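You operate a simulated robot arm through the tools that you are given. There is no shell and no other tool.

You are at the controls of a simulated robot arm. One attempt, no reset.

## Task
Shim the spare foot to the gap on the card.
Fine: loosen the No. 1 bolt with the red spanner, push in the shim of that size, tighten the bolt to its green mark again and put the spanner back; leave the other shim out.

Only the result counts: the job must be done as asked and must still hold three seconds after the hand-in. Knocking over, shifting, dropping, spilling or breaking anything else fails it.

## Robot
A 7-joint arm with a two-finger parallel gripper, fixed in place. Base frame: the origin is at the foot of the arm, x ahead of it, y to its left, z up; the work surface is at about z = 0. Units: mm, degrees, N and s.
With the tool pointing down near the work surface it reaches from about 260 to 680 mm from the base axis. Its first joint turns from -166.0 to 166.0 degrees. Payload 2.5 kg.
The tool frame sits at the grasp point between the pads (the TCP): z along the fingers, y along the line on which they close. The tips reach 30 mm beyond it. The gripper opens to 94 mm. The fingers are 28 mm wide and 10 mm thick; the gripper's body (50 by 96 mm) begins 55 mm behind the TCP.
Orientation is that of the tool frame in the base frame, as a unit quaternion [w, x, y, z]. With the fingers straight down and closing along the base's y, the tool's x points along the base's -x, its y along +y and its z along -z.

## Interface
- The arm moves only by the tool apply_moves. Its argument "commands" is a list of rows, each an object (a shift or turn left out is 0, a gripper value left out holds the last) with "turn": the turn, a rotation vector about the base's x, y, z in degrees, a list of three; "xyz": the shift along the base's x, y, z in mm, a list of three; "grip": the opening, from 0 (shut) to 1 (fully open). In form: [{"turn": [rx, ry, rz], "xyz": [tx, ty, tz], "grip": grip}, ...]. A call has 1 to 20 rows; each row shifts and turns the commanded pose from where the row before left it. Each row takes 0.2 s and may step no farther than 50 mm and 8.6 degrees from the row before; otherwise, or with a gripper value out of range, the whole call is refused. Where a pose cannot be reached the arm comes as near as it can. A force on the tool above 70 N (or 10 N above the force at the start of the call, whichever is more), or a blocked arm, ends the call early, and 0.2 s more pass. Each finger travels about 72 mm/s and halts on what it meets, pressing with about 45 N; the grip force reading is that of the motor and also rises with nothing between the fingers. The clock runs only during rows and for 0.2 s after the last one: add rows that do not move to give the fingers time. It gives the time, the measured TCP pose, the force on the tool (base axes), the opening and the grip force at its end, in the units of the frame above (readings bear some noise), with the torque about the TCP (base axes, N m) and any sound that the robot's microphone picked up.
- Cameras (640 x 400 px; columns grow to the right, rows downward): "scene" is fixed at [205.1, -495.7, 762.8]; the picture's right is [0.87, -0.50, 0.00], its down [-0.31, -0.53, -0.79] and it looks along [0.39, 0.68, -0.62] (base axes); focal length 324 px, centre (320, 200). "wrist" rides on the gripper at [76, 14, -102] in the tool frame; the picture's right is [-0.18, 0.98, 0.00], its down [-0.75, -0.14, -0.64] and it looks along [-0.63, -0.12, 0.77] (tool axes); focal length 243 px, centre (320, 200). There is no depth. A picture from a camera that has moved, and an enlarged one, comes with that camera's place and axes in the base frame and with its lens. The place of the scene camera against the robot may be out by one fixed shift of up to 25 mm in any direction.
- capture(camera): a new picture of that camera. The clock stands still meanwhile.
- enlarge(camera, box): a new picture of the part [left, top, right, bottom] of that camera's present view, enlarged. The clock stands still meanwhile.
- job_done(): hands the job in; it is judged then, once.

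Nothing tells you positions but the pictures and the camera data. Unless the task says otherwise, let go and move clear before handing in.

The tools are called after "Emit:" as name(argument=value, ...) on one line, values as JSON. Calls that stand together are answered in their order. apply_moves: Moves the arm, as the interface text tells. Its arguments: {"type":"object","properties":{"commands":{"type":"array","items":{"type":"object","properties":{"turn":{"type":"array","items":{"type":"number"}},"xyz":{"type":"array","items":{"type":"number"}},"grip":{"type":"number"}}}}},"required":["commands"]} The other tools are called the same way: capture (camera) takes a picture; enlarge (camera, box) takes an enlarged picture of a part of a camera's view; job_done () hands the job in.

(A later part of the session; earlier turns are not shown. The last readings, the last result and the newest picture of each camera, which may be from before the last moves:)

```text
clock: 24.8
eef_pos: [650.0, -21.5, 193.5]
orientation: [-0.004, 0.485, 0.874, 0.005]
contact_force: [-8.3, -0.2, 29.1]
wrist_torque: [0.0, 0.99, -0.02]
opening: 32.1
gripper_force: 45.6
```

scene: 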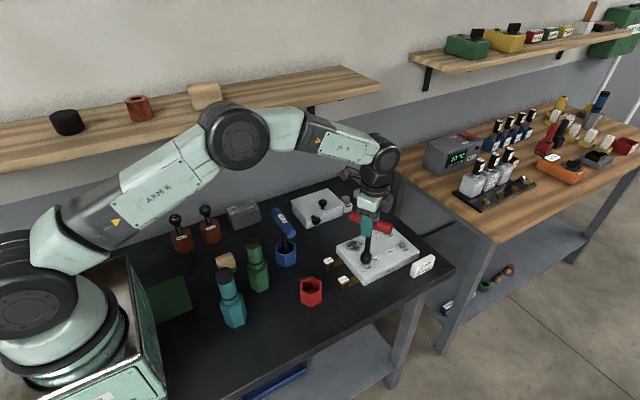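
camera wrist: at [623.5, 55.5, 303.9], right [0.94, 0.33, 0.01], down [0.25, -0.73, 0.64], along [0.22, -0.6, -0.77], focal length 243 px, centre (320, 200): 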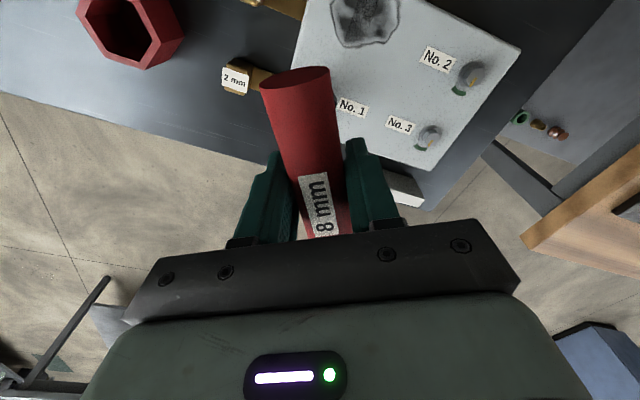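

Emit:
enlarge(camera="scene", box=[355, 254, 379, 269])

Emit:
capture(camera="wrist")

```text
16.00 times, centred on (367, 262) of scene
camera zoom: at [205.1, -495.7, 762.8], right [0.87, -0.5, 0.0], down [-0.31, -0.53, -0.79], along [0.39, 0.68, -0.62], focal length 5190 px, centre (-432, -784)
```

zoom: 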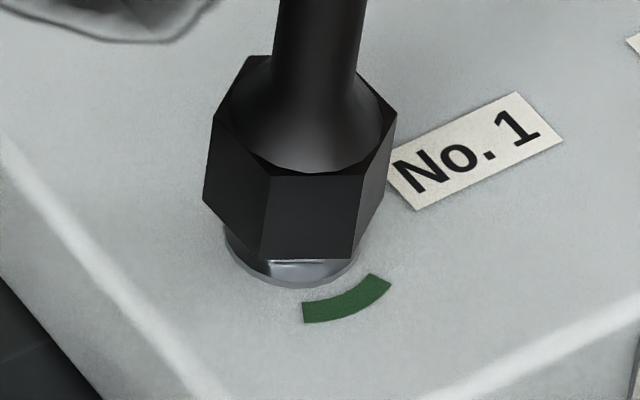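

```text
taken
camera wrist: at [623.2, 49.2, 297.1], right [0.93, 0.36, 0.0], down [0.28, -0.72, 0.63], along [0.23, -0.59, -0.78], focal length 243 px, centre (320, 200)
```

wrist: 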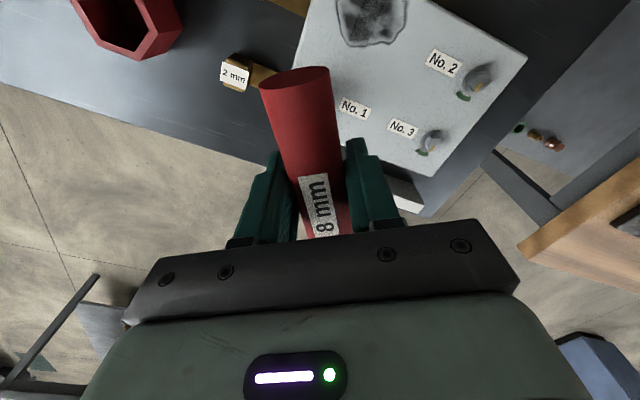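

By eye the socket is centred on the bolt head within half a millimetre, so the angle is probably off. I'll press lightly and turn counter-clockwise (the loosening direction) in small steps to find where the hex drops in.

Emit:
apply_moves(commands=[{"turn": [0, 0, 1]}, {"turn": [0, 0, 1]}, {"turn": [0, 0, 1]}, {}])

Emit:
apply_moves(commands=[{"turn": [0, 0, 1]}, {"turn": [0, 0, 1]}, {"turn": [0, 0, 1]}, {}])

```text
clock: 25.8
eef_pos: [651.1, -22.1, 195.3]
orientation: [-0.004, 0.462, 0.887, 0.005]
contact_force: [-3.3, -0.6, 27.9]
wrist_torque: [0.04, 0.3, 0.05]
opening: 31.9
gripper_force: 45.0
```

```text
clock: 26.8
eef_pos: [651.0, -23.4, 193.8]
orientation: [-0.004, 0.438, 0.899, 0.005]
contact_force: [-2.5, -2.3, 26.7]
wrist_torque: [-0.22, 0.12, -0.01]
opening: 32.1
gripper_force: 44.6
```

Emit:
apply_moves(commands=[{"xyz": [0, 0, 3]}, {"turn": [0, 0, -8]}, {}, {"xyz": [0, 0, -3]}, {}])

Emit:
apply_moves(commands=[{"turn": [0, 0, -1]}, {"turn": [0, 0, -1]}, {"turn": [0, 0, -1]}, {}])

Emit:
enlarge(camera="scene", box=[355, 254, 379, 269])

```text
clock: 28.0
eef_pos: [649.7, -21.5, 191.7]
orientation: [-0.006, 0.5, 0.866, 0.003]
contact_force: [3.3, -0.7, -4.2]
wrist_torque: [0.0, -0.39, -0.02]
opening: 31.8
gripper_force: 45.0
```

```text
clock: 29.0
eef_pos: [649.3, -22.7, 192.8]
orientation: [-0.005, 0.522, 0.853, 0.004]
contact_force: [0.2, -0.1, -2.4]
wrist_torque: [0.01, 0.04, 0.04]
opening: 31.9
gripper_force: 45.3
```

```text
16.00 times, centred on (367, 262) of scene
camera zoom: at [205.1, -495.7, 762.8], right [0.87, -0.5, 0.0], down [-0.31, -0.53, -0.79], along [0.39, 0.68, -0.62], focal length 5190 px, centre (-432, -784)
```

zoom: 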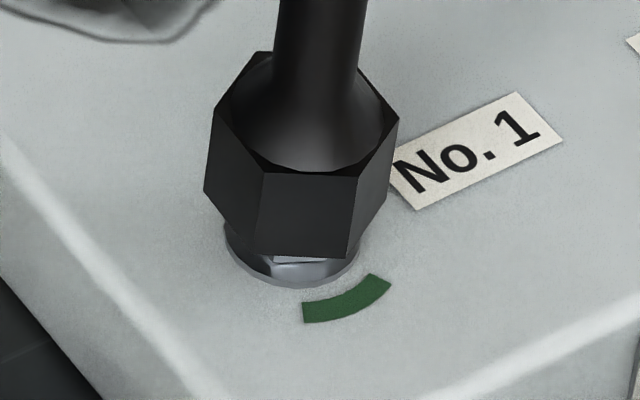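

The upward force vanished at this height, so it may have found the hex. I'll lower a few more millimetres.

Emit:
apply_moves(commands=[{"xyz": [0, 0, -2]}, {"xyz": [0, 0, -2]}, {}, {}])

Emit:
enlarge(camera="scene", box=[355, 254, 379, 269])

```text
clock: 30.0
eef_pos: [650.3, -21.6, 188.7]
orientation: [-0.006, 0.523, 0.852, 0.005]
contact_force: [0.3, 0.0, -2.5]
wrist_torque: [0.02, 0.01, 0.01]
opening: 31.8
gripper_force: 44.5
```

```text
16.00 times, centred on (367, 262) of scene
camera zoom: at [205.1, -495.7, 762.8], right [0.87, -0.5, 0.0], down [-0.31, -0.53, -0.79], along [0.39, 0.68, -0.62], focal length 5190 px, centre (-432, -784)
```

zoom: 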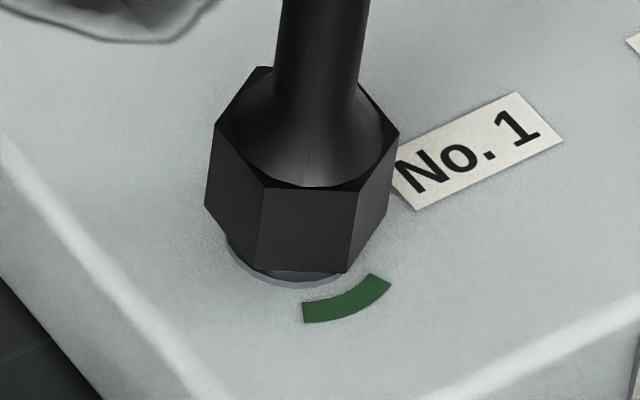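

Emit:
apply_moves(commands=[{"xyz": [0, 0, -2]}, {"xyz": [0, 0, -2]}, {}, {}])

Emit:
enlarge(camera="scene", box=[355, 254, 379, 269])

```text
clock: 31.0
eef_pos: [650.2, -21.1, 184.6]
orientation: [-0.006, 0.522, 0.853, 0.004]
contact_force: [-0.4, 0.2, -2.8]
wrist_torque: [0.01, -0.01, 0.0]
opening: 32.0
gripper_force: 45.0
```

```text
16.00 times, centred on (367, 262) of scene
camera zoom: at [205.1, -495.7, 762.8], right [0.87, -0.5, 0.0], down [-0.31, -0.53, -0.79], along [0.39, 0.68, -0.62], focal length 5190 px, centre (-432, -784)
```

zoom: 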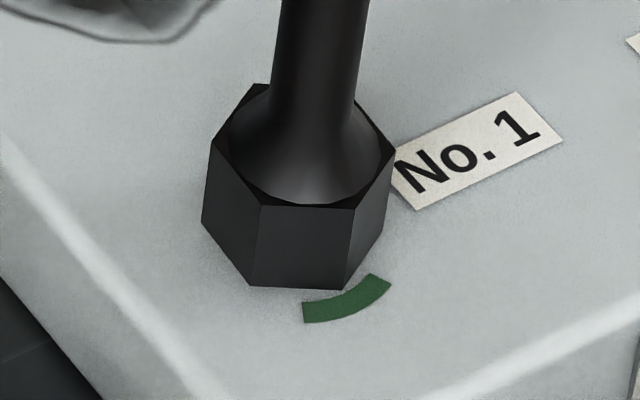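

The socket now sits down over the bolt head. I'll start turning counter-clockwise to loosen, watching the torque.

Emit:
apply_moves(commands=[{"xyz": [0, 0, -1]}, {"turn": [0, 0, 2]}, {"turn": [0, 0, 2]}, {"turn": [0, 0, 2]}, {"turn": [0, 0, 2]}, {}])

Emit:
apply_moves(commands=[{"turn": [0, 0, 3]}, {"turn": [0, 0, 3]}, {"turn": [0, 0, 3]}, {}])

Emit:
enlarge(camera="scene", box=[340, 200, 400, 275])

```text
clock: 32.4
eef_pos: [651.5, -21.8, 183.7]
orientation: [-0.005, 0.461, 0.887, 0.004]
contact_force: [-0.4, 0.0, -2.2]
wrist_torque: [0.0, -0.01, -0.21]
opening: 31.8
gripper_force: 45.4
```

```text
clock: 33.4
eef_pos: [650.1, -22.8, 183.9]
orientation: [-0.006, 0.39, 0.921, 0.004]
contact_force: [0.5, -0.1, -2.7]
wrist_torque: [0.09, -0.02, -0.37]
opening: 31.7
gripper_force: 44.9
```

```text
5.33 times, centred on (370, 238) of scene
camera zoom: at [205.1, -495.7, 762.8], right [0.87, -0.5, 0.0], down [-0.31, -0.53, -0.79], along [0.39, 0.68, -0.62], focal length 1730 px, centre (53, 0)
```

zoom: 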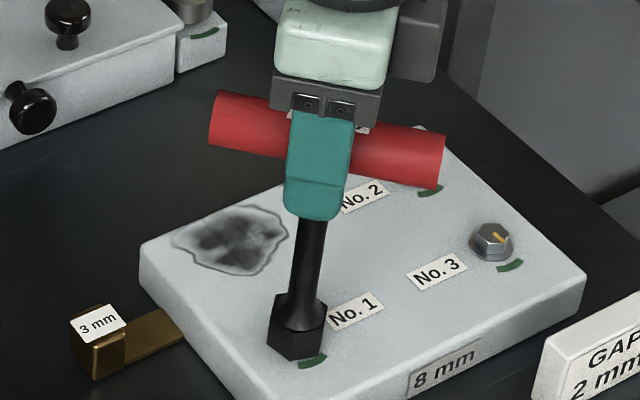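

The bolt resists with about 0.4 N·m and the socket appears to be turning with the handle. I'll keep loosening in steps.

Emit:
apply_moves(commands=[{"turn": [0, 0, 4]}, {"turn": [0, 0, 4]}, {"turn": [0, 0, 4]}, {"turn": [0, 0, 4]}, {}])

Emit:
apply_moves(commands=[{"turn": [0, 0, 4]}, {"turn": [0, 0, 4]}, {"turn": [0, 0, 4]}, {"turn": [0, 0, 4]}, {}])

Emit:
enlarge(camera="scene", box=[340, 200, 400, 275])

```text
clock: 34.6
eef_pos: [651.3, -20.6, 184.0]
orientation: [-0.007, 0.258, 0.966, 0.003]
contact_force: [0.0, -0.3, -2.8]
wrist_torque: [-0.03, -0.01, -0.55]
opening: 32.3
gripper_force: 45.1
```

```text
clock: 35.8
eef_pos: [649.7, -20.7, 184.6]
orientation: [-0.006, 0.121, 0.993, 0.003]
contact_force: [1.2, 1.0, -2.4]
wrist_torque: [0.17, -0.22, -0.34]
opening: 32.0
gripper_force: 44.8
```

```text
5.33 times, centred on (370, 238) of scene
camera zoom: at [205.1, -495.7, 762.8], right [0.87, -0.5, 0.0], down [-0.31, -0.53, -0.79], along [0.39, 0.68, -0.62], focal length 1730 px, centre (53, 0)
```

zoom: 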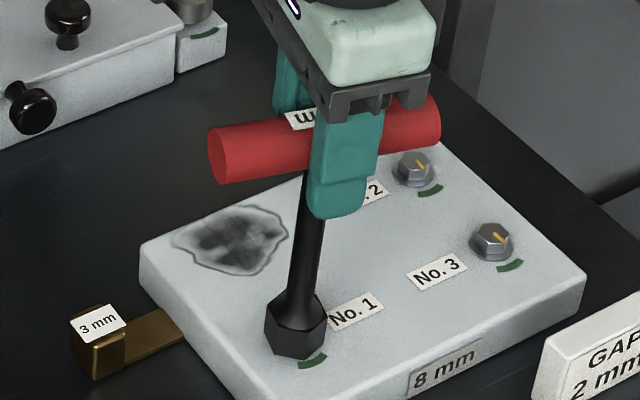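

Emit:
apply_moves(commands=[{"turn": [0, 0, 4]}, {"turn": [0, 0, 4]}, {"turn": [0, 0, 4]}, {"turn": [0, 0, 4]}, {}])

Emit:
apply_moves(commands=[{"turn": [0, 0, 4]}, {"turn": [0, 0, 4]}, {"turn": [0, 0, 4]}, {"turn": [0, 0, 4]}, {}])

Emit:
enlarge(camera="scene", box=[340, 200, 400, 275])

```text
clock: 37.0
eef_pos: [650.7, -22.4, 183.6]
orientation: [-0.006, -0.019, 1.0, 0.001]
contact_force: [3.0, 1.2, -2.0]
wrist_torque: [0.25, -0.44, -0.19]
opening: 32.1
gripper_force: 45.1
```

```text
clock: 38.2
eef_pos: [649.3, -21.8, 183.3]
orientation: [-0.007, -0.158, 0.987, 0.001]
contact_force: [7.1, 1.4, -3.4]
wrist_torque: [0.3, -1.0, 0.01]
opening: 32.2
gripper_force: 45.5
```

```text
5.33 times, centred on (370, 238) of scene
camera zoom: at [205.1, -495.7, 762.8], right [0.87, -0.5, 0.0], down [-0.31, -0.53, -0.79], along [0.39, 0.68, -0.62], focal length 1730 px, centre (53, 0)
```

zoom: 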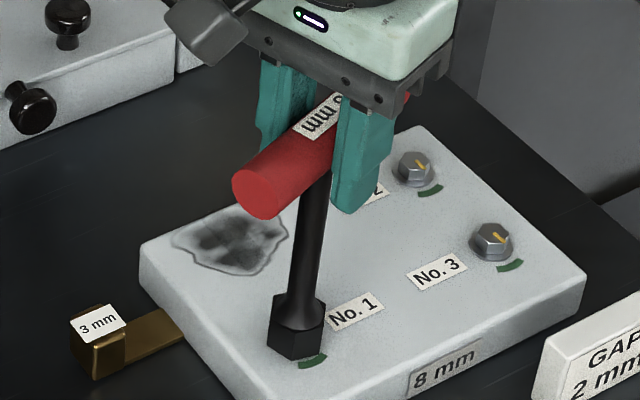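

The resisting torque has faded to nothing after about 78° of turning, so the bolt seems loose. I'll relieve the sideways force and turn a little more for margin.

Emit:
apply_moves(commands=[{"xyz": [0.8, 0.1, 0]}, {"turn": [0, 0, 4]}, {"turn": [0, 0, 4]}, {"turn": [0, 0, 4], "xyz": [0.4, 0, 0]}, {}, {}])

Emit:
enlarge(camera="scene", box=[340, 200, 400, 275])

Emit:
capture(camera="wrist")

```text
clock: 39.6
eef_pos: [650.3, -22.1, 183.6]
orientation: [-0.006, -0.259, 0.966, 0.0]
contact_force: [-0.9, 0.5, -3.1]
wrist_torque: [0.3, 0.07, -0.01]
opening: 32.2
gripper_force: 45.3
```

```text
5.33 times, centred on (370, 238) of scene
camera zoom: at [205.1, -495.7, 762.8], right [0.87, -0.5, 0.0], down [-0.31, -0.53, -0.79], along [0.39, 0.68, -0.62], focal length 1730 px, centre (53, 0)
```

zoom: 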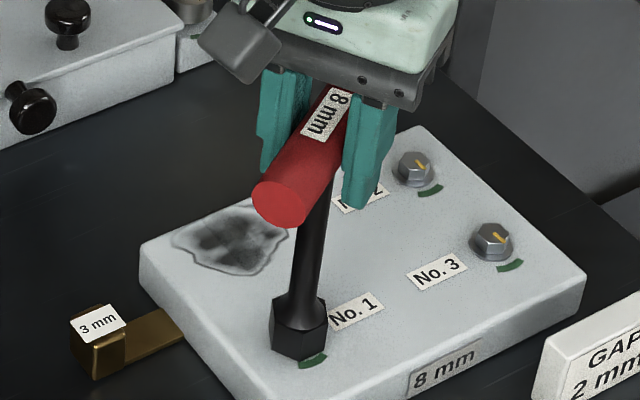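

```text
taken
camera wrist: at [580.5, -46.8, 286.6], right [-0.33, 0.94, 0.0], down [0.73, 0.26, 0.63], along [0.59, 0.21, -0.78], focal length 243 px, centre (320, 200)
```

wrist: 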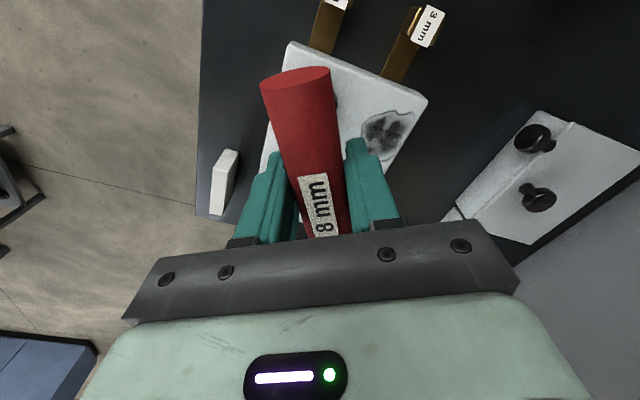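

The bolt is loose with no load on the spanner. I'll lift the spanner straight off and check the bolt's tick.

Emit:
apply_moves(commands=[{"xyz": [0, 0, 5]}, {"xyz": [0, 0, 10]}, {"xyz": [0, 0, 25]}, {"xyz": [0, 0, 30]}, {}])

Emit:
enlarge(camera="scene", box=[355, 254, 375, 269])

Emit:
enlarge(camera="scene", box=[320, 220, 430, 300])

```text
clock: 40.8
eef_pos: [651.0, -22.2, 254.4]
orientation: [-0.006, -0.259, 0.966, 0.0]
contact_force: [0.6, 0.1, -2.6]
wrist_torque: [0.01, 0.01, 0.0]
opening: 32.1
gripper_force: 45.1
```

```text
16.00 times, centred on (365, 262) of scene
camera zoom: at [205.1, -495.7, 762.8], right [0.87, -0.5, 0.0], down [-0.31, -0.53, -0.79], along [0.39, 0.68, -0.62], focal length 5190 px, centre (-400, -784)
```

zoom: 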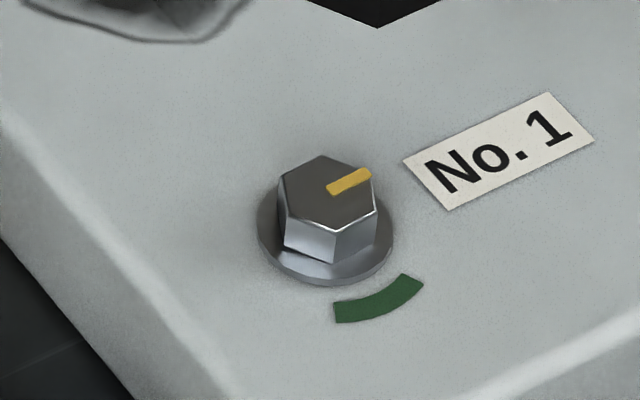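

```text
5.00 times, centred on (375, 260) of scene
camera zoom: at [205.1, -495.7, 762.8], right [0.87, -0.5, 0.0], down [-0.31, -0.53, -0.79], along [0.39, 0.68, -0.62], focal length 1622 px, centre (45, -100)
```

zoom: 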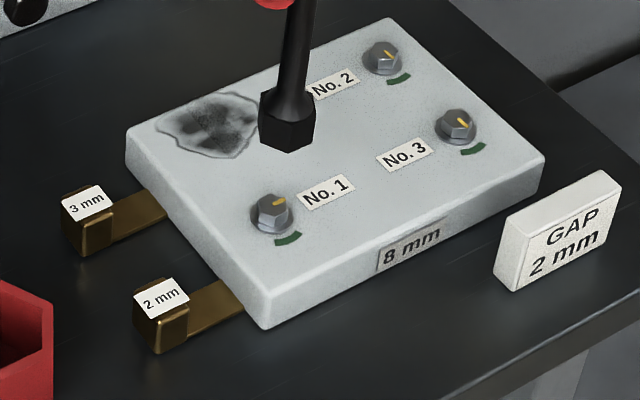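

The tick has turned about 83° away from the green mark, so No. 1 is loose. Now I'll carry the spanner back to its cup, turning the handle back to its original direction on the way.

Emit:
apply_moves(commands=[{"xyz": [-44.8, 0.5, 0], "turn": [0, 0, -8]}, {"xyz": [-44.8, 0.5, 0], "turn": [0, 0, -8]}, {"xyz": [-44.8, 0.4, 0], "turn": [0, 0, -8]}, {"xyz": [-44.8, 0.4, 0], "turn": [0, 0, -8]}, {"turn": [0, 0, -8]}, {"turn": [0, 0, -8]}, {"turn": [0, 0, -8]}, {"turn": [0, 0, -8]}, {"turn": [0, 0, -8]}, {"turn": [0, 0, -8]}, {"turn": [0, 0, -8]}, {"turn": [0, 0, -8]}, {"turn": [0, 0, -8]}, {"turn": [0, 0, -8]}, {"turn": [0, 0, -8]}, {}, {}])

Emit:
enlarge(camera="scene", box=[285, 240, 345, 310])

Emit:
capture(camera="wrist")

```text
clock: 44.4
eef_pos: [472.7, -19.8, 254.1]
orientation: [-0.004, 0.707, 0.707, 0.006]
contact_force: [1.2, -0.3, -2.1]
wrist_torque: [-0.02, 0.0, -0.02]
opening: 32.1
gripper_force: 45.4
```

```text
5.71 times, centred on (315, 275) of scene
camera zoom: at [205.1, -495.7, 762.8], right [0.87, -0.5, 0.0], down [-0.31, -0.53, -0.79], along [0.39, 0.68, -0.62], focal length 1854 px, centre (349, -229)
```

zoom: 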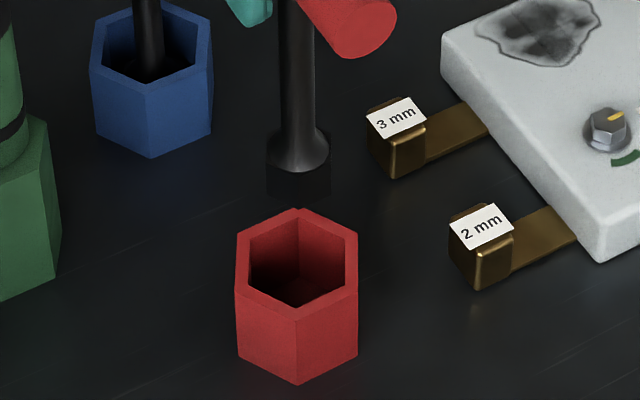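

```text
taken
camera wrist: at [487.4, 55.0, 356.7], right [0.98, -0.19, 0.0], down [-0.14, -0.76, 0.63], along [-0.12, -0.62, -0.78], focal length 243 px, centre (320, 200)
```

wrist: 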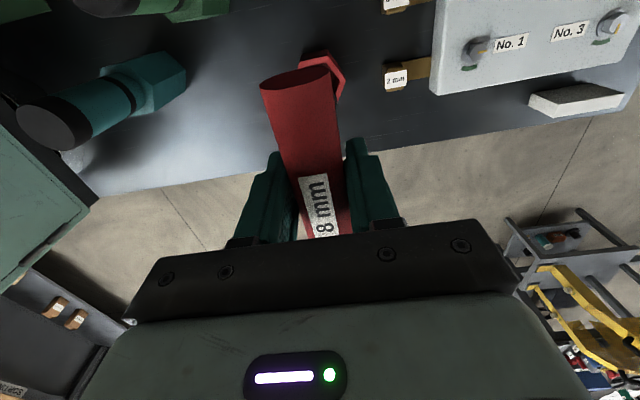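

Emit:
apply_moves(commands=[{"xyz": [0, 0, -25]}, {"xyz": [0, 0, -22]}, {}, {}])

Emit:
enlarge(camera="scene", box=[295, 265, 327, 305])

```text
clock: 45.4
eef_pos: [471.5, -19.5, 207.4]
orientation: [-0.004, 0.708, 0.706, 0.005]
contact_force: [-0.8, -0.5, -2.6]
wrist_torque: [0.04, -0.01, 0.0]
opening: 32.1
gripper_force: 45.1
```

```text
10.00 times, centred on (311, 285) of scene
camera zoom: at [205.1, -495.7, 762.8], right [0.87, -0.5, 0.0], down [-0.31, -0.53, -0.79], along [0.39, 0.68, -0.62], focal length 3244 px, centre (410, -650)
```

zoom: 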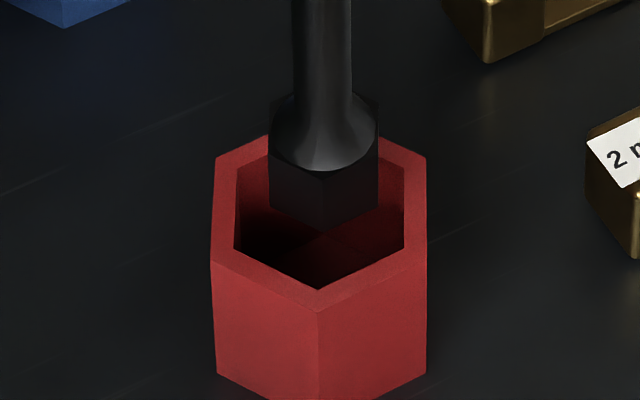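

The socket is over the cup within about 1.5 mm. I'll fine-adjust and lower it in.

Emit:
apply_moves(commands=[{"xyz": [-0.4, 0.9, 0]}, {"xyz": [0, 0, -20]}, {"xyz": [0, 0, -20]}, {"xyz": [0, 0, -10]}, {"xyz": [0, 0, -4]}, {}])

Emit:
enlarge(camera="scene", box=[285, 230, 345, 310])

```text
clock: 46.8
eef_pos: [473.2, -19.4, 153.6]
orientation: [-0.004, 0.707, 0.707, 0.006]
contact_force: [-0.4, -0.8, -2.5]
wrist_torque: [0.02, 0.03, 0.03]
opening: 32.0
gripper_force: 45.1
```

```text
5.00 times, centred on (315, 270) of scene
camera zoom: at [205.1, -495.7, 762.8], right [0.87, -0.5, 0.0], down [-0.31, -0.53, -0.79], along [0.39, 0.68, -0.62], focal length 1622 px, centre (345, -150)
```

zoom: 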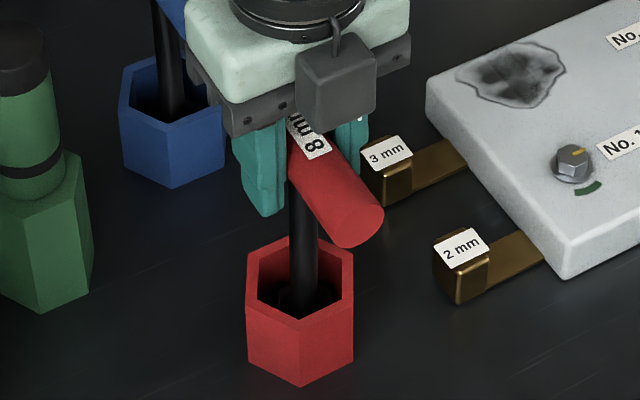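

Emit:
apply_moves(commands=[{"xyz": [0, 0, -1.5]}, {"xyz": [0, 0, -1]}, {}])

```text
clock: 47.6
eef_pos: [471.8, -20.3, 151.0]
orientation: [-0.004, 0.707, 0.707, 0.006]
contact_force: [-3.7, 1.5, 18.2]
wrist_torque: [-0.05, 0.67, -0.04]
opening: 32.0
gripper_force: 45.2
```

The socket touches the cup floor at the same height as before. I'll ease the pressure, release, and rise.

Emit:
apply_moves(commands=[{"xyz": [0, 0, 1.2]}, {}])

Emit:
apply_moves(commands=[{"grip": 0.5}, {"grip": 1}, {"grip": 1}, {"grip": 1}, {"grip": 1}])

Emit:
capture(camera="wrist")

Emit:
enlarge(camera="scene", box=[285, 230, 345, 310])

```text
clock: 48.2
eef_pos: [470.5, -19.1, 150.8]
orientation: [-0.004, 0.707, 0.707, 0.005]
contact_force: [-0.4, 0.4, -2.3]
wrist_torque: [-0.04, -0.02, -0.01]
opening: 31.9
gripper_force: 44.3
```

```text
clock: 49.4
eef_pos: [470.9, -19.4, 150.9]
orientation: [-0.004, 0.707, 0.707, 0.006]
contact_force: [-0.5, -0.3, 0.2]
wrist_torque: [-0.01, 0.01, 0.03]
opening: 94.2
gripper_force: 0.1
```

```text
taken
camera wrist: at [486.7, 55.9, 254.9], right [0.98, -0.18, 0.0], down [-0.14, -0.76, 0.63], along [-0.12, -0.62, -0.78], focal length 243 px, centre (320, 200)
```

wrist: 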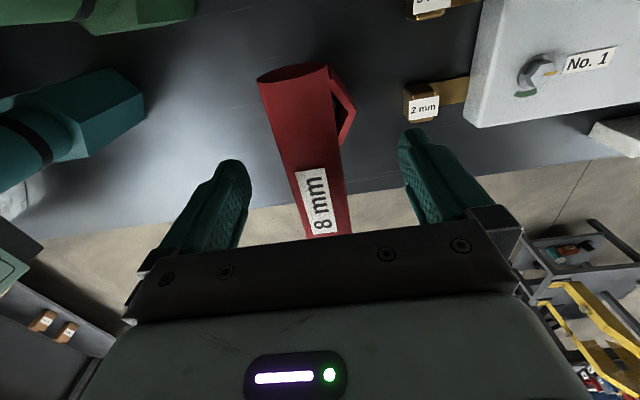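

```text
5.00 times, centred on (315, 270) of scene
camera zoom: at [205.1, -495.7, 762.8], right [0.87, -0.5, 0.0], down [-0.31, -0.53, -0.79], along [0.39, 0.68, -0.62], focal length 1622 px, centre (345, -150)
```

zoom: 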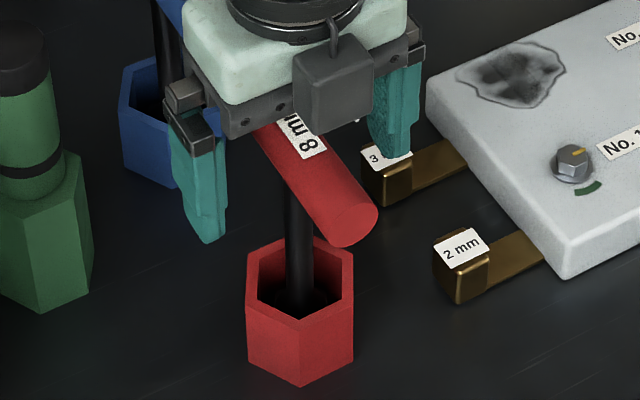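

The spanner stands safely in its cup. Now I'll rise, close the fingers and go behind the 2 mm shim's tab (around x 553–579, y -35, top z about 32).

Emit:
apply_moves(commands=[{"xyz": [0, 0, 40]}, {"xyz": [0, 0, 40]}, {"xyz": [0, 0, 30], "turn": [-0.81, 0.16, 0], "grip": 0}, {"xyz": [40, -10, 0], "grip": 0}, {"xyz": [29, -6, 0], "grip": 0}, {"grip": 0}, {"grip": 0}, {"grip": 0}])

Emit:
capture(camera="wrist")

Emit:
enlarge(camera="wrist", box=[220, 40, 420, 165])

Emit:
enlarge(camera="scene", box=[280, 180, 400, 310])

```text
clock: 51.2
eef_pos: [538.7, -33.5, 261.5]
orientation: [0.0, 0.707, 0.708, -0.001]
contact_force: [0.1, 0.0, -0.3]
wrist_torque: [0.0, 0.0, 0.0]
opening: 0.0
gripper_force: 32.8
```

```text
taken
camera wrist: at [553.7, 42.6, 362.6], right [0.98, -0.18, 0.0], down [-0.14, -0.75, 0.64], along [-0.12, -0.63, -0.77], focal length 243 px, centre (320, 200)
```

wrist: 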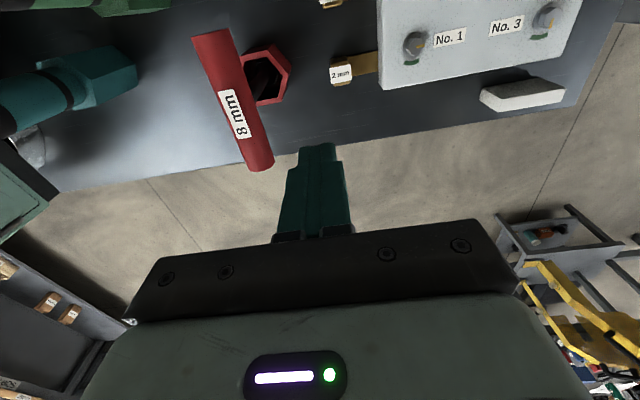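

```text
3.20 times, centred on (320, 102) of wrist
camera zoom: at [553.7, 42.6, 362.6], right [0.98, -0.18, 0.0], down [-0.14, -0.75, 0.64], along [-0.12, -0.63, -0.77], focal length 776 px, centre (320, 512)
```

zoom: 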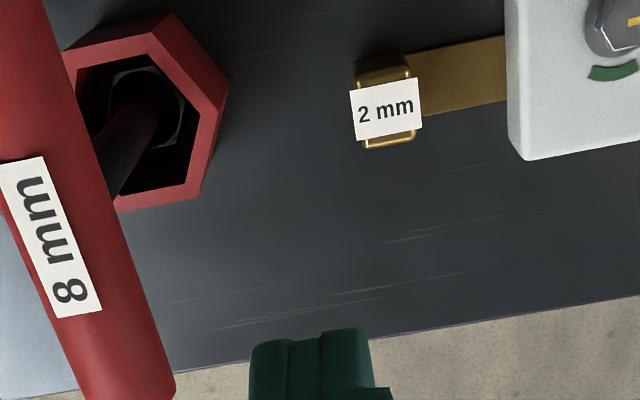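

```text
3.08 times, centred on (340, 245) of scene
camera zoom: at [205.1, -495.7, 762.8], right [0.87, -0.5, 0.0], down [-0.31, -0.53, -0.79], along [0.39, 0.68, -0.62], focal length 998 px, centre (258, 62)
```

zoom: 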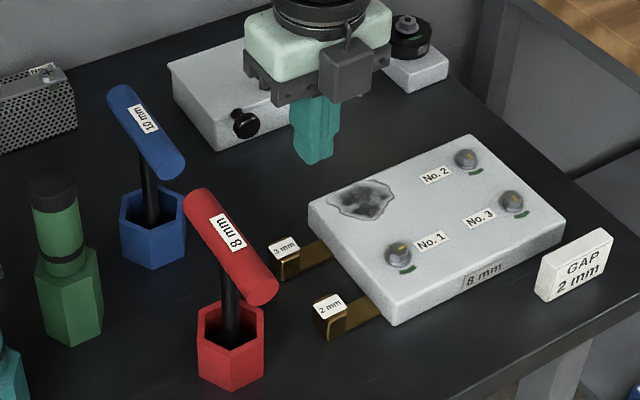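

I'll tilt the tool 20° so the hand leans away from the spanner's handle, then descend behind the tab.

Emit:
apply_moves(commands=[{"turn": [0, 6.67, 0]}, {"turn": [0, 6.67, 0], "xyz": [0, -1.6, 0]}, {"turn": [0, 6.66, 0]}, {"xyz": [0, 0, -45]}, {"xyz": [0, 0, -45]}, {"xyz": [0, 0, -45]}, {"xyz": [0, 0, -45]}, {"xyz": [0, 0, -21]}, {}, {}])

Emit:
capture(camera="wrist")

Emit:
enlarge(camera="scene", box=[290, 200, 410, 310])

```text
clock: 53.4
eef_pos: [541.2, -35.6, 61.0]
orientation: [-0.123, 0.696, 0.697, -0.122]
contact_force: [0.1, 0.0, -1.1]
wrist_torque: [0.01, -0.02, -0.03]
opening: 0.1
gripper_force: 32.6
```

```text
taken
camera wrist: at [591.1, 41.6, 151.1], right [0.92, -0.18, -0.34], down [0.09, -0.75, 0.65], along [-0.37, -0.63, -0.68], focal length 243 px, centre (320, 200)
```

wrist: 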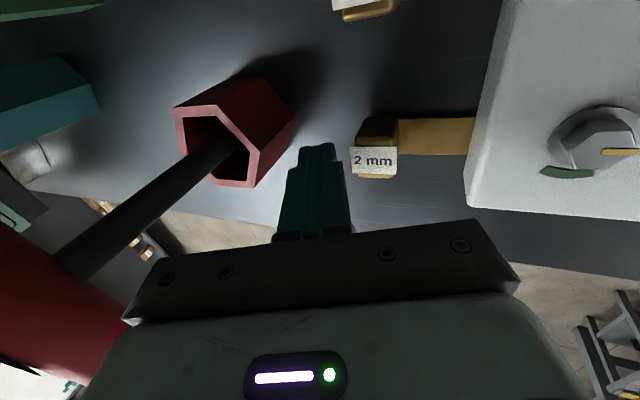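

```text
3.64 times, centred on (350, 255) of scene
camera zoom: at [205.1, -495.7, 762.8], right [0.87, -0.5, 0.0], down [-0.31, -0.53, -0.79], along [0.39, 0.68, -0.62], focal length 1180 px, centre (211, 0)
```

zoom: 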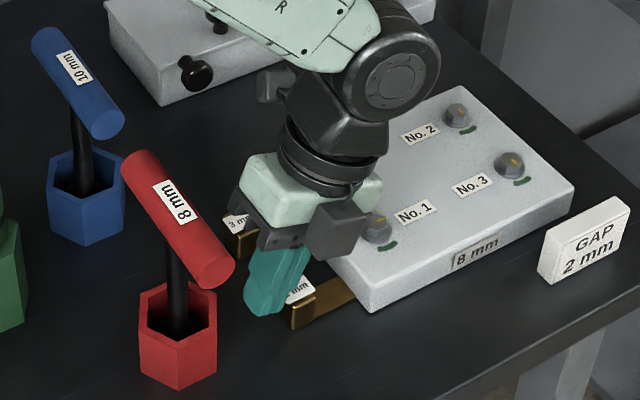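

Emit:
apply_moves(commands=[{"xyz": [0, 0, -12]}, {"xyz": [0, 0, -9]}, {}, {"xyz": [3, 0, 0]}, {"xyz": [3, 0, 0]}, {"xyz": [2, 0, 0]}, {}])

Emit:
enlarge(camera="wrist", box=[270, 80, 510, 230])

Emit:
enlarge(camera="scene", box=[320, 230, 390, 300])

```text
clock: 55.0
eef_pos: [548.0, -37.0, 39.7]
orientation: [-0.125, 0.696, 0.696, -0.125]
contact_force: [-18.8, -1.5, 8.3]
wrist_torque: [0.02, 0.09, -0.01]
opening: 0.0
gripper_force: 33.1
```

```text
2.67 times, centred on (390, 155) of wrist
camera zoom: at [598.0, 39.4, 130.4], right [0.92, -0.18, -0.34], down [0.09, -0.75, 0.65], along [-0.38, -0.63, -0.68], focal length 647 px, centre (133, 320)
```

zoom: 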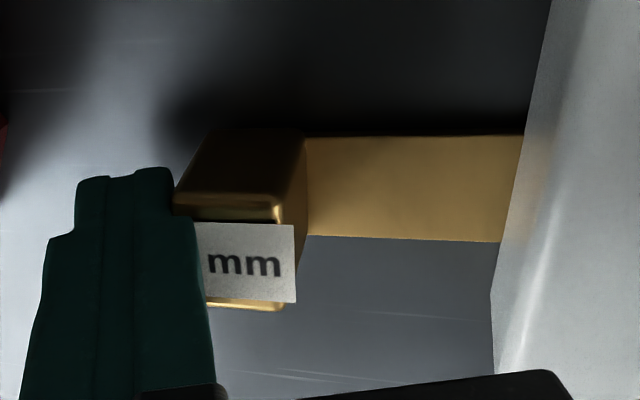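

```text
5.71 times, centred on (355, 265) of scene
camera zoom: at [205.1, -495.7, 762.8], right [0.87, -0.5, 0.0], down [-0.31, -0.53, -0.79], along [0.39, 0.68, -0.62], focal length 1854 px, centre (120, -171)
```

zoom: 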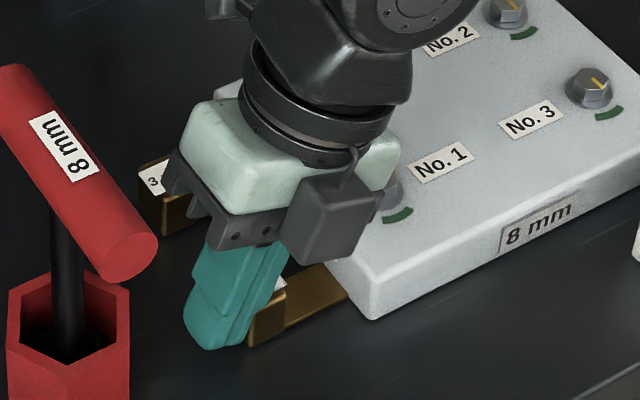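

Contact with the tab at about 19 N. I'll push on in small steps and watch whether the shim moves.

Emit:
apply_moves(commands=[{"xyz": [2, 0, 0]}, {"xyz": [2, 0, 0]}, {"xyz": [2, 0, 0]}, {}])

Emit:
enlarge(camera="wrist", box=[270, 80, 510, 230])

Emit:
enlarge(camera="scene", box=[320, 230, 390, 300])

```text
clock: 56.0
eef_pos: [550.5, -37.2, 39.7]
orientation: [-0.13, 0.696, 0.694, -0.13]
contact_force: [-55.3, -1.7, 28.7]
wrist_torque: [-0.02, 0.22, 0.03]
opening: 0.0
gripper_force: 32.9
```

```text
2.67 times, centred on (390, 155) of wrist
camera zoom: at [601.2, 39.2, 129.2], right [0.92, -0.19, -0.35], down [0.1, -0.75, 0.65], along [-0.39, -0.63, -0.67], focal length 647 px, centre (133, 320)
```

zoom: 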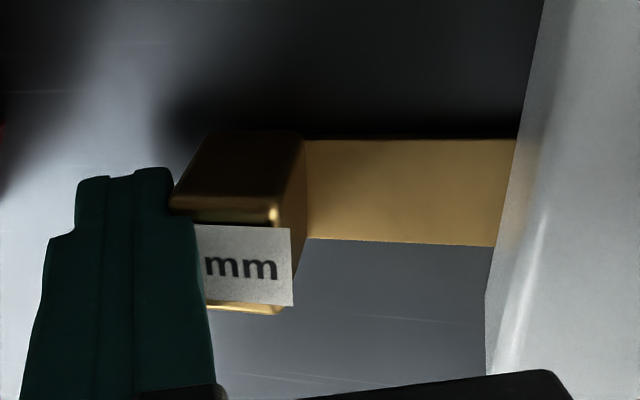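

```text
5.71 times, centred on (355, 265) of scene
camera zoom: at [205.1, -495.7, 762.8], right [0.87, -0.5, 0.0], down [-0.31, -0.53, -0.79], along [0.39, 0.68, -0.62], focal length 1854 px, centre (120, -171)
```

zoom: 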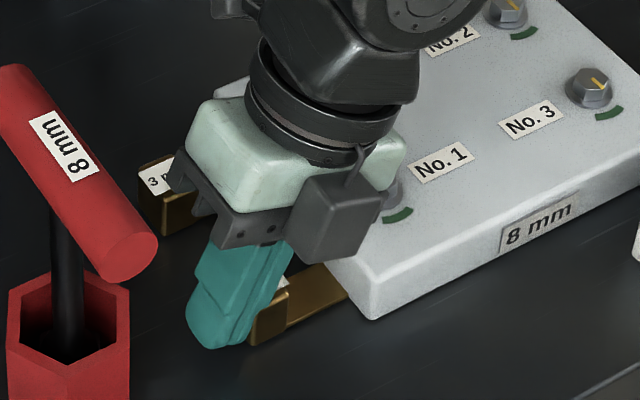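

The tab resists at 55 N and hardly moves. I'll back off and measure whether it moved at all.

Emit:
apply_moves(commands=[{"xyz": [-6, 0, 0]}, {"xyz": [-10, 0, 0]}, {"xyz": [0, 0, 30]}, {"xyz": [0, 0, 40]}, {}])

Emit:
enlarge(camera="wrist", box=[220, 40, 540, 240])

Emit:
enlarge(camera="scene", box=[330, 220, 430, 285])

```text
clock: 57.2
eef_pos: [538.0, -39.1, 109.9]
orientation: [-0.123, 0.696, 0.696, -0.122]
contact_force: [0.0, -0.4, -0.5]
wrist_torque: [0.02, 0.01, 0.0]
opening: 0.1
gripper_force: 33.8
```

```text
2.00 times, centred on (380, 140) of wrist
camera zoom: at [587.9, 38.5, 200.3], right [0.92, -0.18, -0.34], down [0.09, -0.75, 0.65], along [-0.37, -0.63, -0.68], focal length 485 px, centre (200, 320)
```

zoom: 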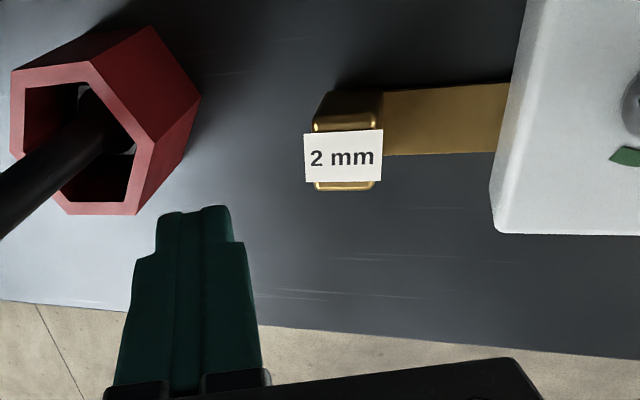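

```text
6.15 times, centred on (380, 252) of scene
camera zoom: at [205.1, -495.7, 762.8], right [0.87, -0.5, 0.0], down [-0.31, -0.53, -0.79], along [0.39, 0.68, -0.62], focal length 1996 px, centre (-49, -123)
```

zoom: 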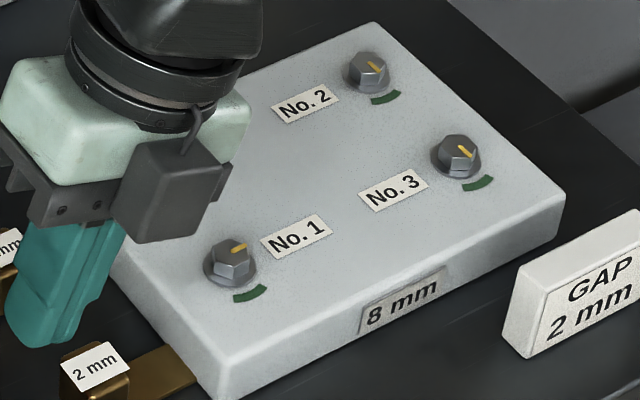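

The shim didn't budge (the tab is where it was and nothing shifted), so the bolt isn't loose enough yet. I'll fetch the spanner again and loosen further; first I'll rise, straighten the tool and take a close look at the bolt's present angle.

Emit:
apply_moves(commands=[{"xyz": [0, 0, 45]}, {"xyz": [0, 0, 45]}, {"turn": [0, -6.67, 0], "xyz": [30, 25, 0]}, {"turn": [0, -6.67, 0], "xyz": [35, 30, 0]}, {"turn": [0, -6.66, 0], "xyz": [35, 30, 0]}, {"xyz": [27, 17, -20]}, {"xyz": [0, 0, -45], "grip": 1}, {"grip": 1}, {"grip": 1}])

Emit:
capture(camera="wrist")

Emit:
enlarge(camera="wrist", box=[280, 165, 360, 215])

```text
clock: 59.2
eef_pos: [665.9, 67.7, 135.3]
orientation: [0.0, 0.707, 0.707, 0.0]
contact_force: [-0.3, -0.2, -0.4]
wrist_torque: [0.0, 0.02, 0.0]
opening: 93.8
gripper_force: 0.1
```

```text
taken
camera wrist: at [680.4, 143.6, 236.7], right [0.98, -0.18, 0.0], down [-0.14, -0.75, 0.64], along [-0.12, -0.63, -0.77], focal length 243 px, centre (320, 200)
```

wrist: 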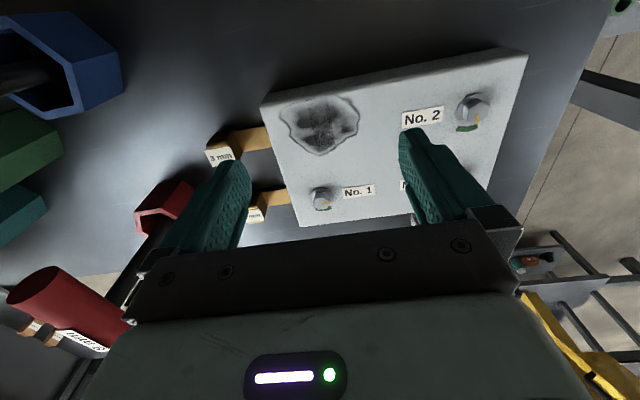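

```text
8.00 times, centred on (320, 190) of wrist
camera zoom: at [680.4, 143.6, 236.7], right [0.98, -0.18, 0.0], down [-0.14, -0.75, 0.64], along [-0.12, -0.63, -0.77], focal length 1941 px, centre (320, 280)
```

zoom: 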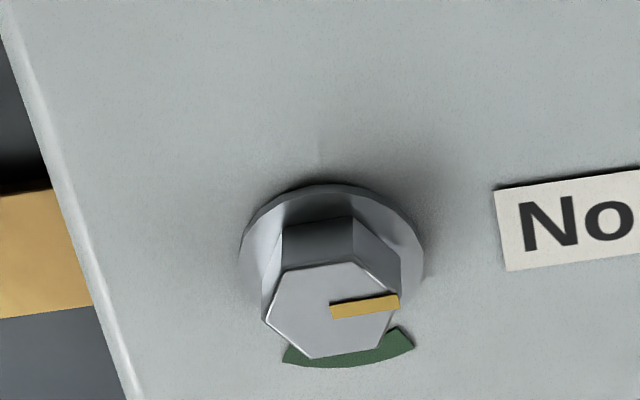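

From this side the bolt's hex is clear: the tick now points along +x (about 91° loosened), so the socket will fit with the handle in its cup direction. I'll go back above the spanner.

Emit:
apply_moves(commands=[{"xyz": [0, 0, 45]}, {"xyz": [0, 0, 45]}, {"xyz": [-20, -10, 36]}, {"xyz": [-44, -20, 0]}, {"xyz": [-44, -20, 0]}, {"xyz": [-44, -20, 0]}, {"xyz": [-42, -15, 0]}, {}, {}])

Emit:
capture(camera="wrist")

Emit:
enlarge(camera="wrist", box=[260, 20, 380, 180])

```text
clock: 61.2
eef_pos: [471.5, -18.0, 259.2]
orientation: [0.0, 0.707, 0.707, 0.0]
contact_force: [0.1, 0.1, 0.2]
wrist_torque: [0.02, 0.03, -0.01]
opening: 94.1
gripper_force: 0.0
```

```text
taken
camera wrist: at [486.6, 57.5, 361.6], right [0.98, -0.18, 0.0], down [-0.14, -0.75, 0.64], along [-0.12, -0.63, -0.77], focal length 243 px, centre (320, 200)
```

wrist: 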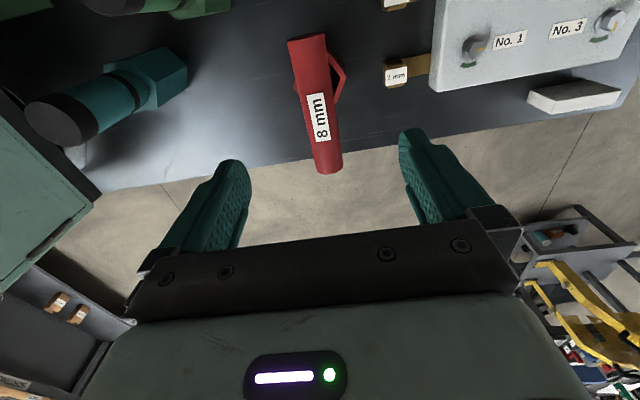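

```text
2.50 times, centred on (320, 100) of wrist
camera zoom: at [486.6, 57.5, 361.6], right [0.98, -0.18, 0.0], down [-0.14, -0.75, 0.64], along [-0.12, -0.63, -0.77], focal length 606 px, centre (320, 450)
```

zoom: 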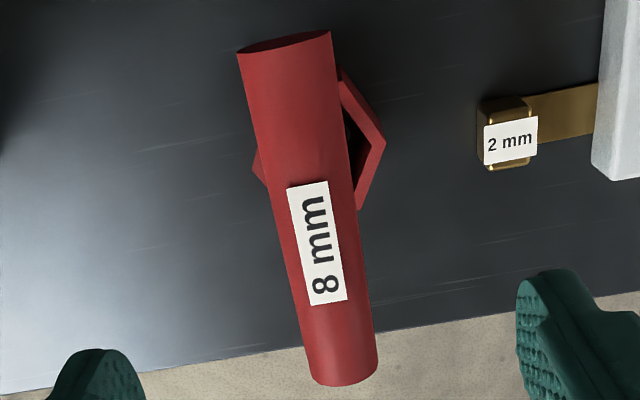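

Emit:
apply_moves(commands=[{"xyz": [-0.5, -1.6, 0]}, {"xyz": [0, 0, -40]}, {"xyz": [0, 0, -40]}, {"xyz": [0, 0, -22]}, {"xyz": [0, 0, -7.5]}, {}, {}])

Emit:
capture(camera="wrist")

```text
clock: 62.8
eef_pos: [471.0, -21.8, 150.5]
orientation: [0.0, 0.707, 0.707, 0.0]
contact_force: [0.4, 0.5, -0.2]
wrist_torque: [0.04, -0.01, -0.01]
opening: 94.1
gripper_force: 0.0
```

```text
taken
camera wrist: at [485.9, 55.6, 252.0], right [0.98, -0.18, 0.0], down [-0.14, -0.75, 0.64], along [-0.12, -0.63, -0.77], focal length 243 px, centre (320, 200)
```

wrist: 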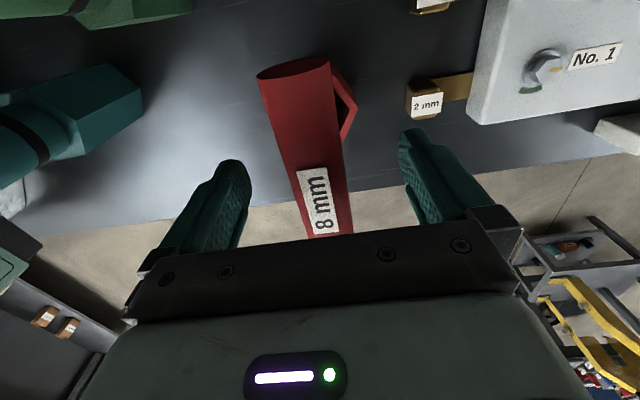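

Emit:
apply_moves(commands=[{"xyz": [-0.8, 0, 0]}, {}, {"grip": 0}, {"grip": 0}, {"grip": 0}, {"grip": 0}, {"grip": 0}])

Emit:
apply_moves(commands=[{"xyz": [0, 0, 10]}, {"xyz": [0, 0, 25]}, {"xyz": [0, 0, 40]}, {"xyz": [0, 0, 40]}, {}, {}])

Emit:
enlarge(camera="scene", box=[295, 237, 335, 262])

Emit:
enlarge(camera="scene", box=[295, 250, 335, 275])

```text
clock: 64.4
eef_pos: [470.2, -21.4, 150.6]
orientation: [0.0, 0.707, 0.707, 0.0]
contact_force: [0.8, -0.3, 1.2]
wrist_torque: [0.03, -0.11, 0.0]
opening: 32.0
gripper_force: 44.7
```

```text
clock: 65.8
eef_pos: [469.4, -19.1, 265.9]
orientation: [0.0, 0.707, 0.707, 0.0]
contact_force: [-0.2, -0.2, -2.2]
wrist_torque: [-0.03, -0.02, -0.03]
opening: 31.9
gripper_force: 44.7
```

```text
16.00 times, centred on (315, 250) of scene
camera zoom: at [205.1, -495.7, 762.8], right [0.87, -0.5, 0.0], down [-0.31, -0.53, -0.79], along [0.39, 0.68, -0.62], focal length 5190 px, centre (400, -592)
```

zoom: 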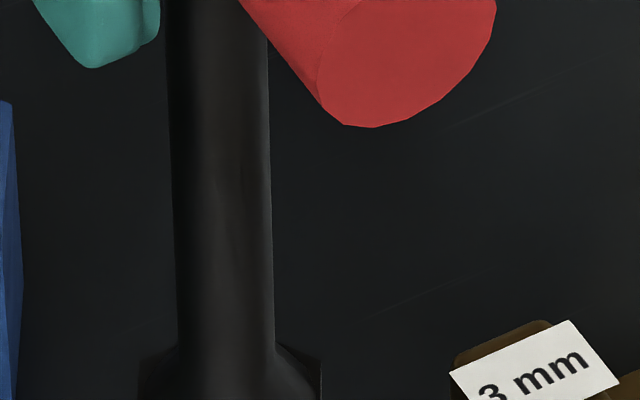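

```text
16.00 times, centred on (315, 262) of scene
camera zoom: at [205.1, -495.7, 762.8], right [0.87, -0.5, 0.0], down [-0.31, -0.53, -0.79], along [0.39, 0.68, -0.62], focal length 5190 px, centre (400, -800)
```

zoom: 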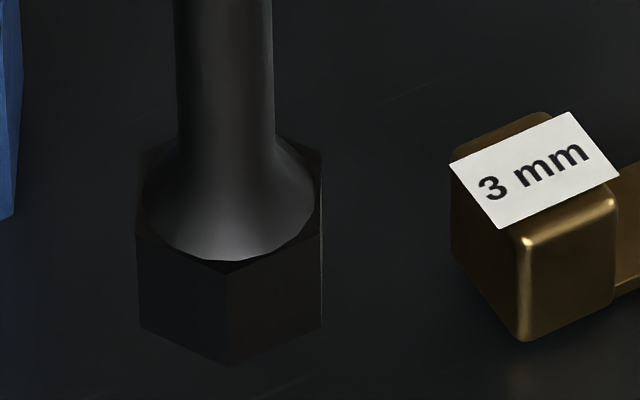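

The spanner hangs straight this time. I'll get the exact tool place and carry it over bolt No. 1 again.

Emit:
capture(camera="wrist")

```text
taken
camera wrist: at [484.4, 58.1, 367.3], right [0.98, -0.18, 0.0], down [-0.14, -0.75, 0.64], along [-0.12, -0.63, -0.77], focal length 243 px, centre (320, 200)
```

wrist: 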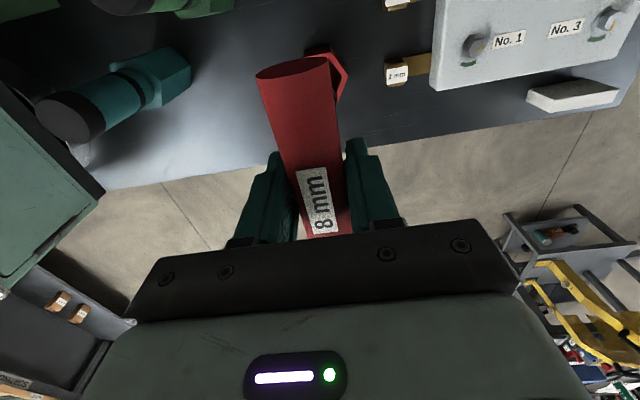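

Emit:
apply_moves(commands=[{"xyz": [45, 0, 0]}, {"xyz": [45, 0, 0]}, {"xyz": [45, 0, 0]}, {"xyz": [45.8, -1.7, 0], "turn": [0, 0, 1]}, {}, {"xyz": [0, 0, -30]}, {"xyz": [0, 0, -30]}, {}, {}])

Emit:
capture(camera="wrist")

Emit:
enlarge(camera="scene", box=[355, 250, 379, 265])

Emit:
enlarge(camera="scene", box=[355, 238, 379, 253])

```text
clock: 67.8
eef_pos: [650.5, -22.1, 203.9]
orientation: [0.0, 0.701, 0.713, 0.0]
contact_force: [-0.4, 0.6, -1.9]
wrist_torque: [-0.01, 0.04, 0.01]
opening: 32.1
gripper_force: 44.7
```

```text
taken
camera wrist: at [664.6, 54.6, 305.6], right [0.99, -0.17, 0.0], down [-0.13, -0.76, 0.64], along [-0.11, -0.63, -0.77], focal length 243 px, centre (320, 200)
```

wrist: 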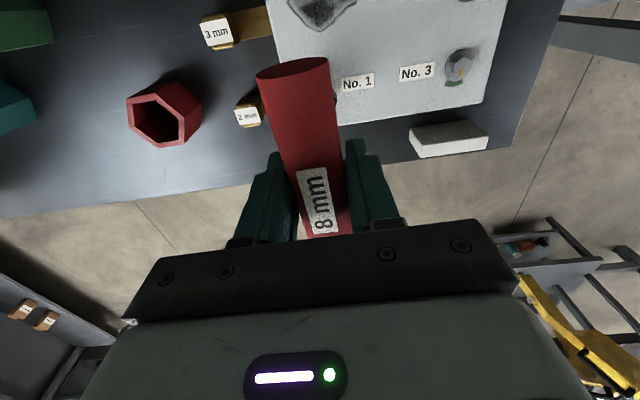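

```text
16.00 times, centred on (367, 258) of scene
camera zoom: at [205.1, -495.7, 762.8], right [0.87, -0.5, 0.0], down [-0.31, -0.53, -0.79], along [0.39, 0.68, -0.62], focal length 5190 px, centre (-432, -720)
```

zoom: 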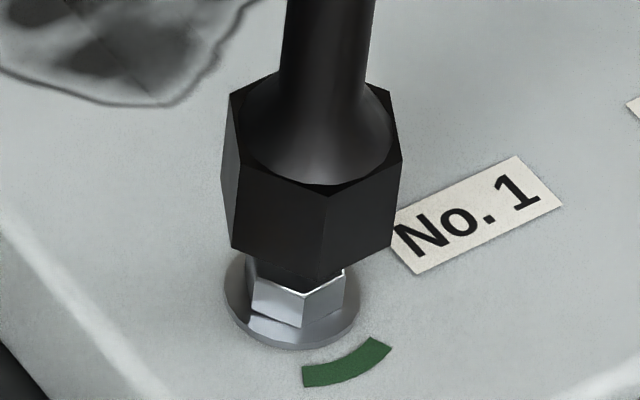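

```text
16.00 times, centred on (367, 246) of scene
camera zoom: at [205.1, -495.7, 762.8], right [0.87, -0.5, 0.0], down [-0.31, -0.53, -0.79], along [0.39, 0.68, -0.62], focal length 5190 px, centre (-432, -528)
```

zoom: 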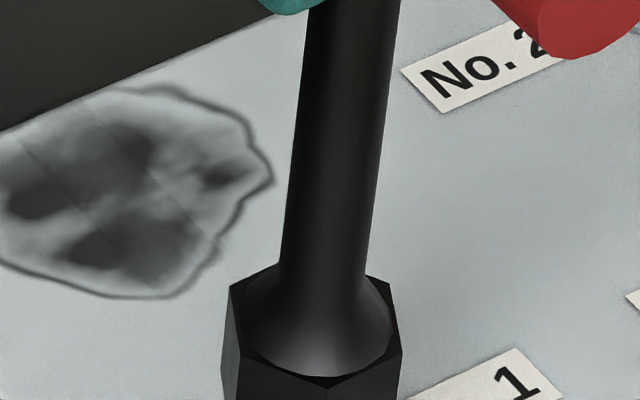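

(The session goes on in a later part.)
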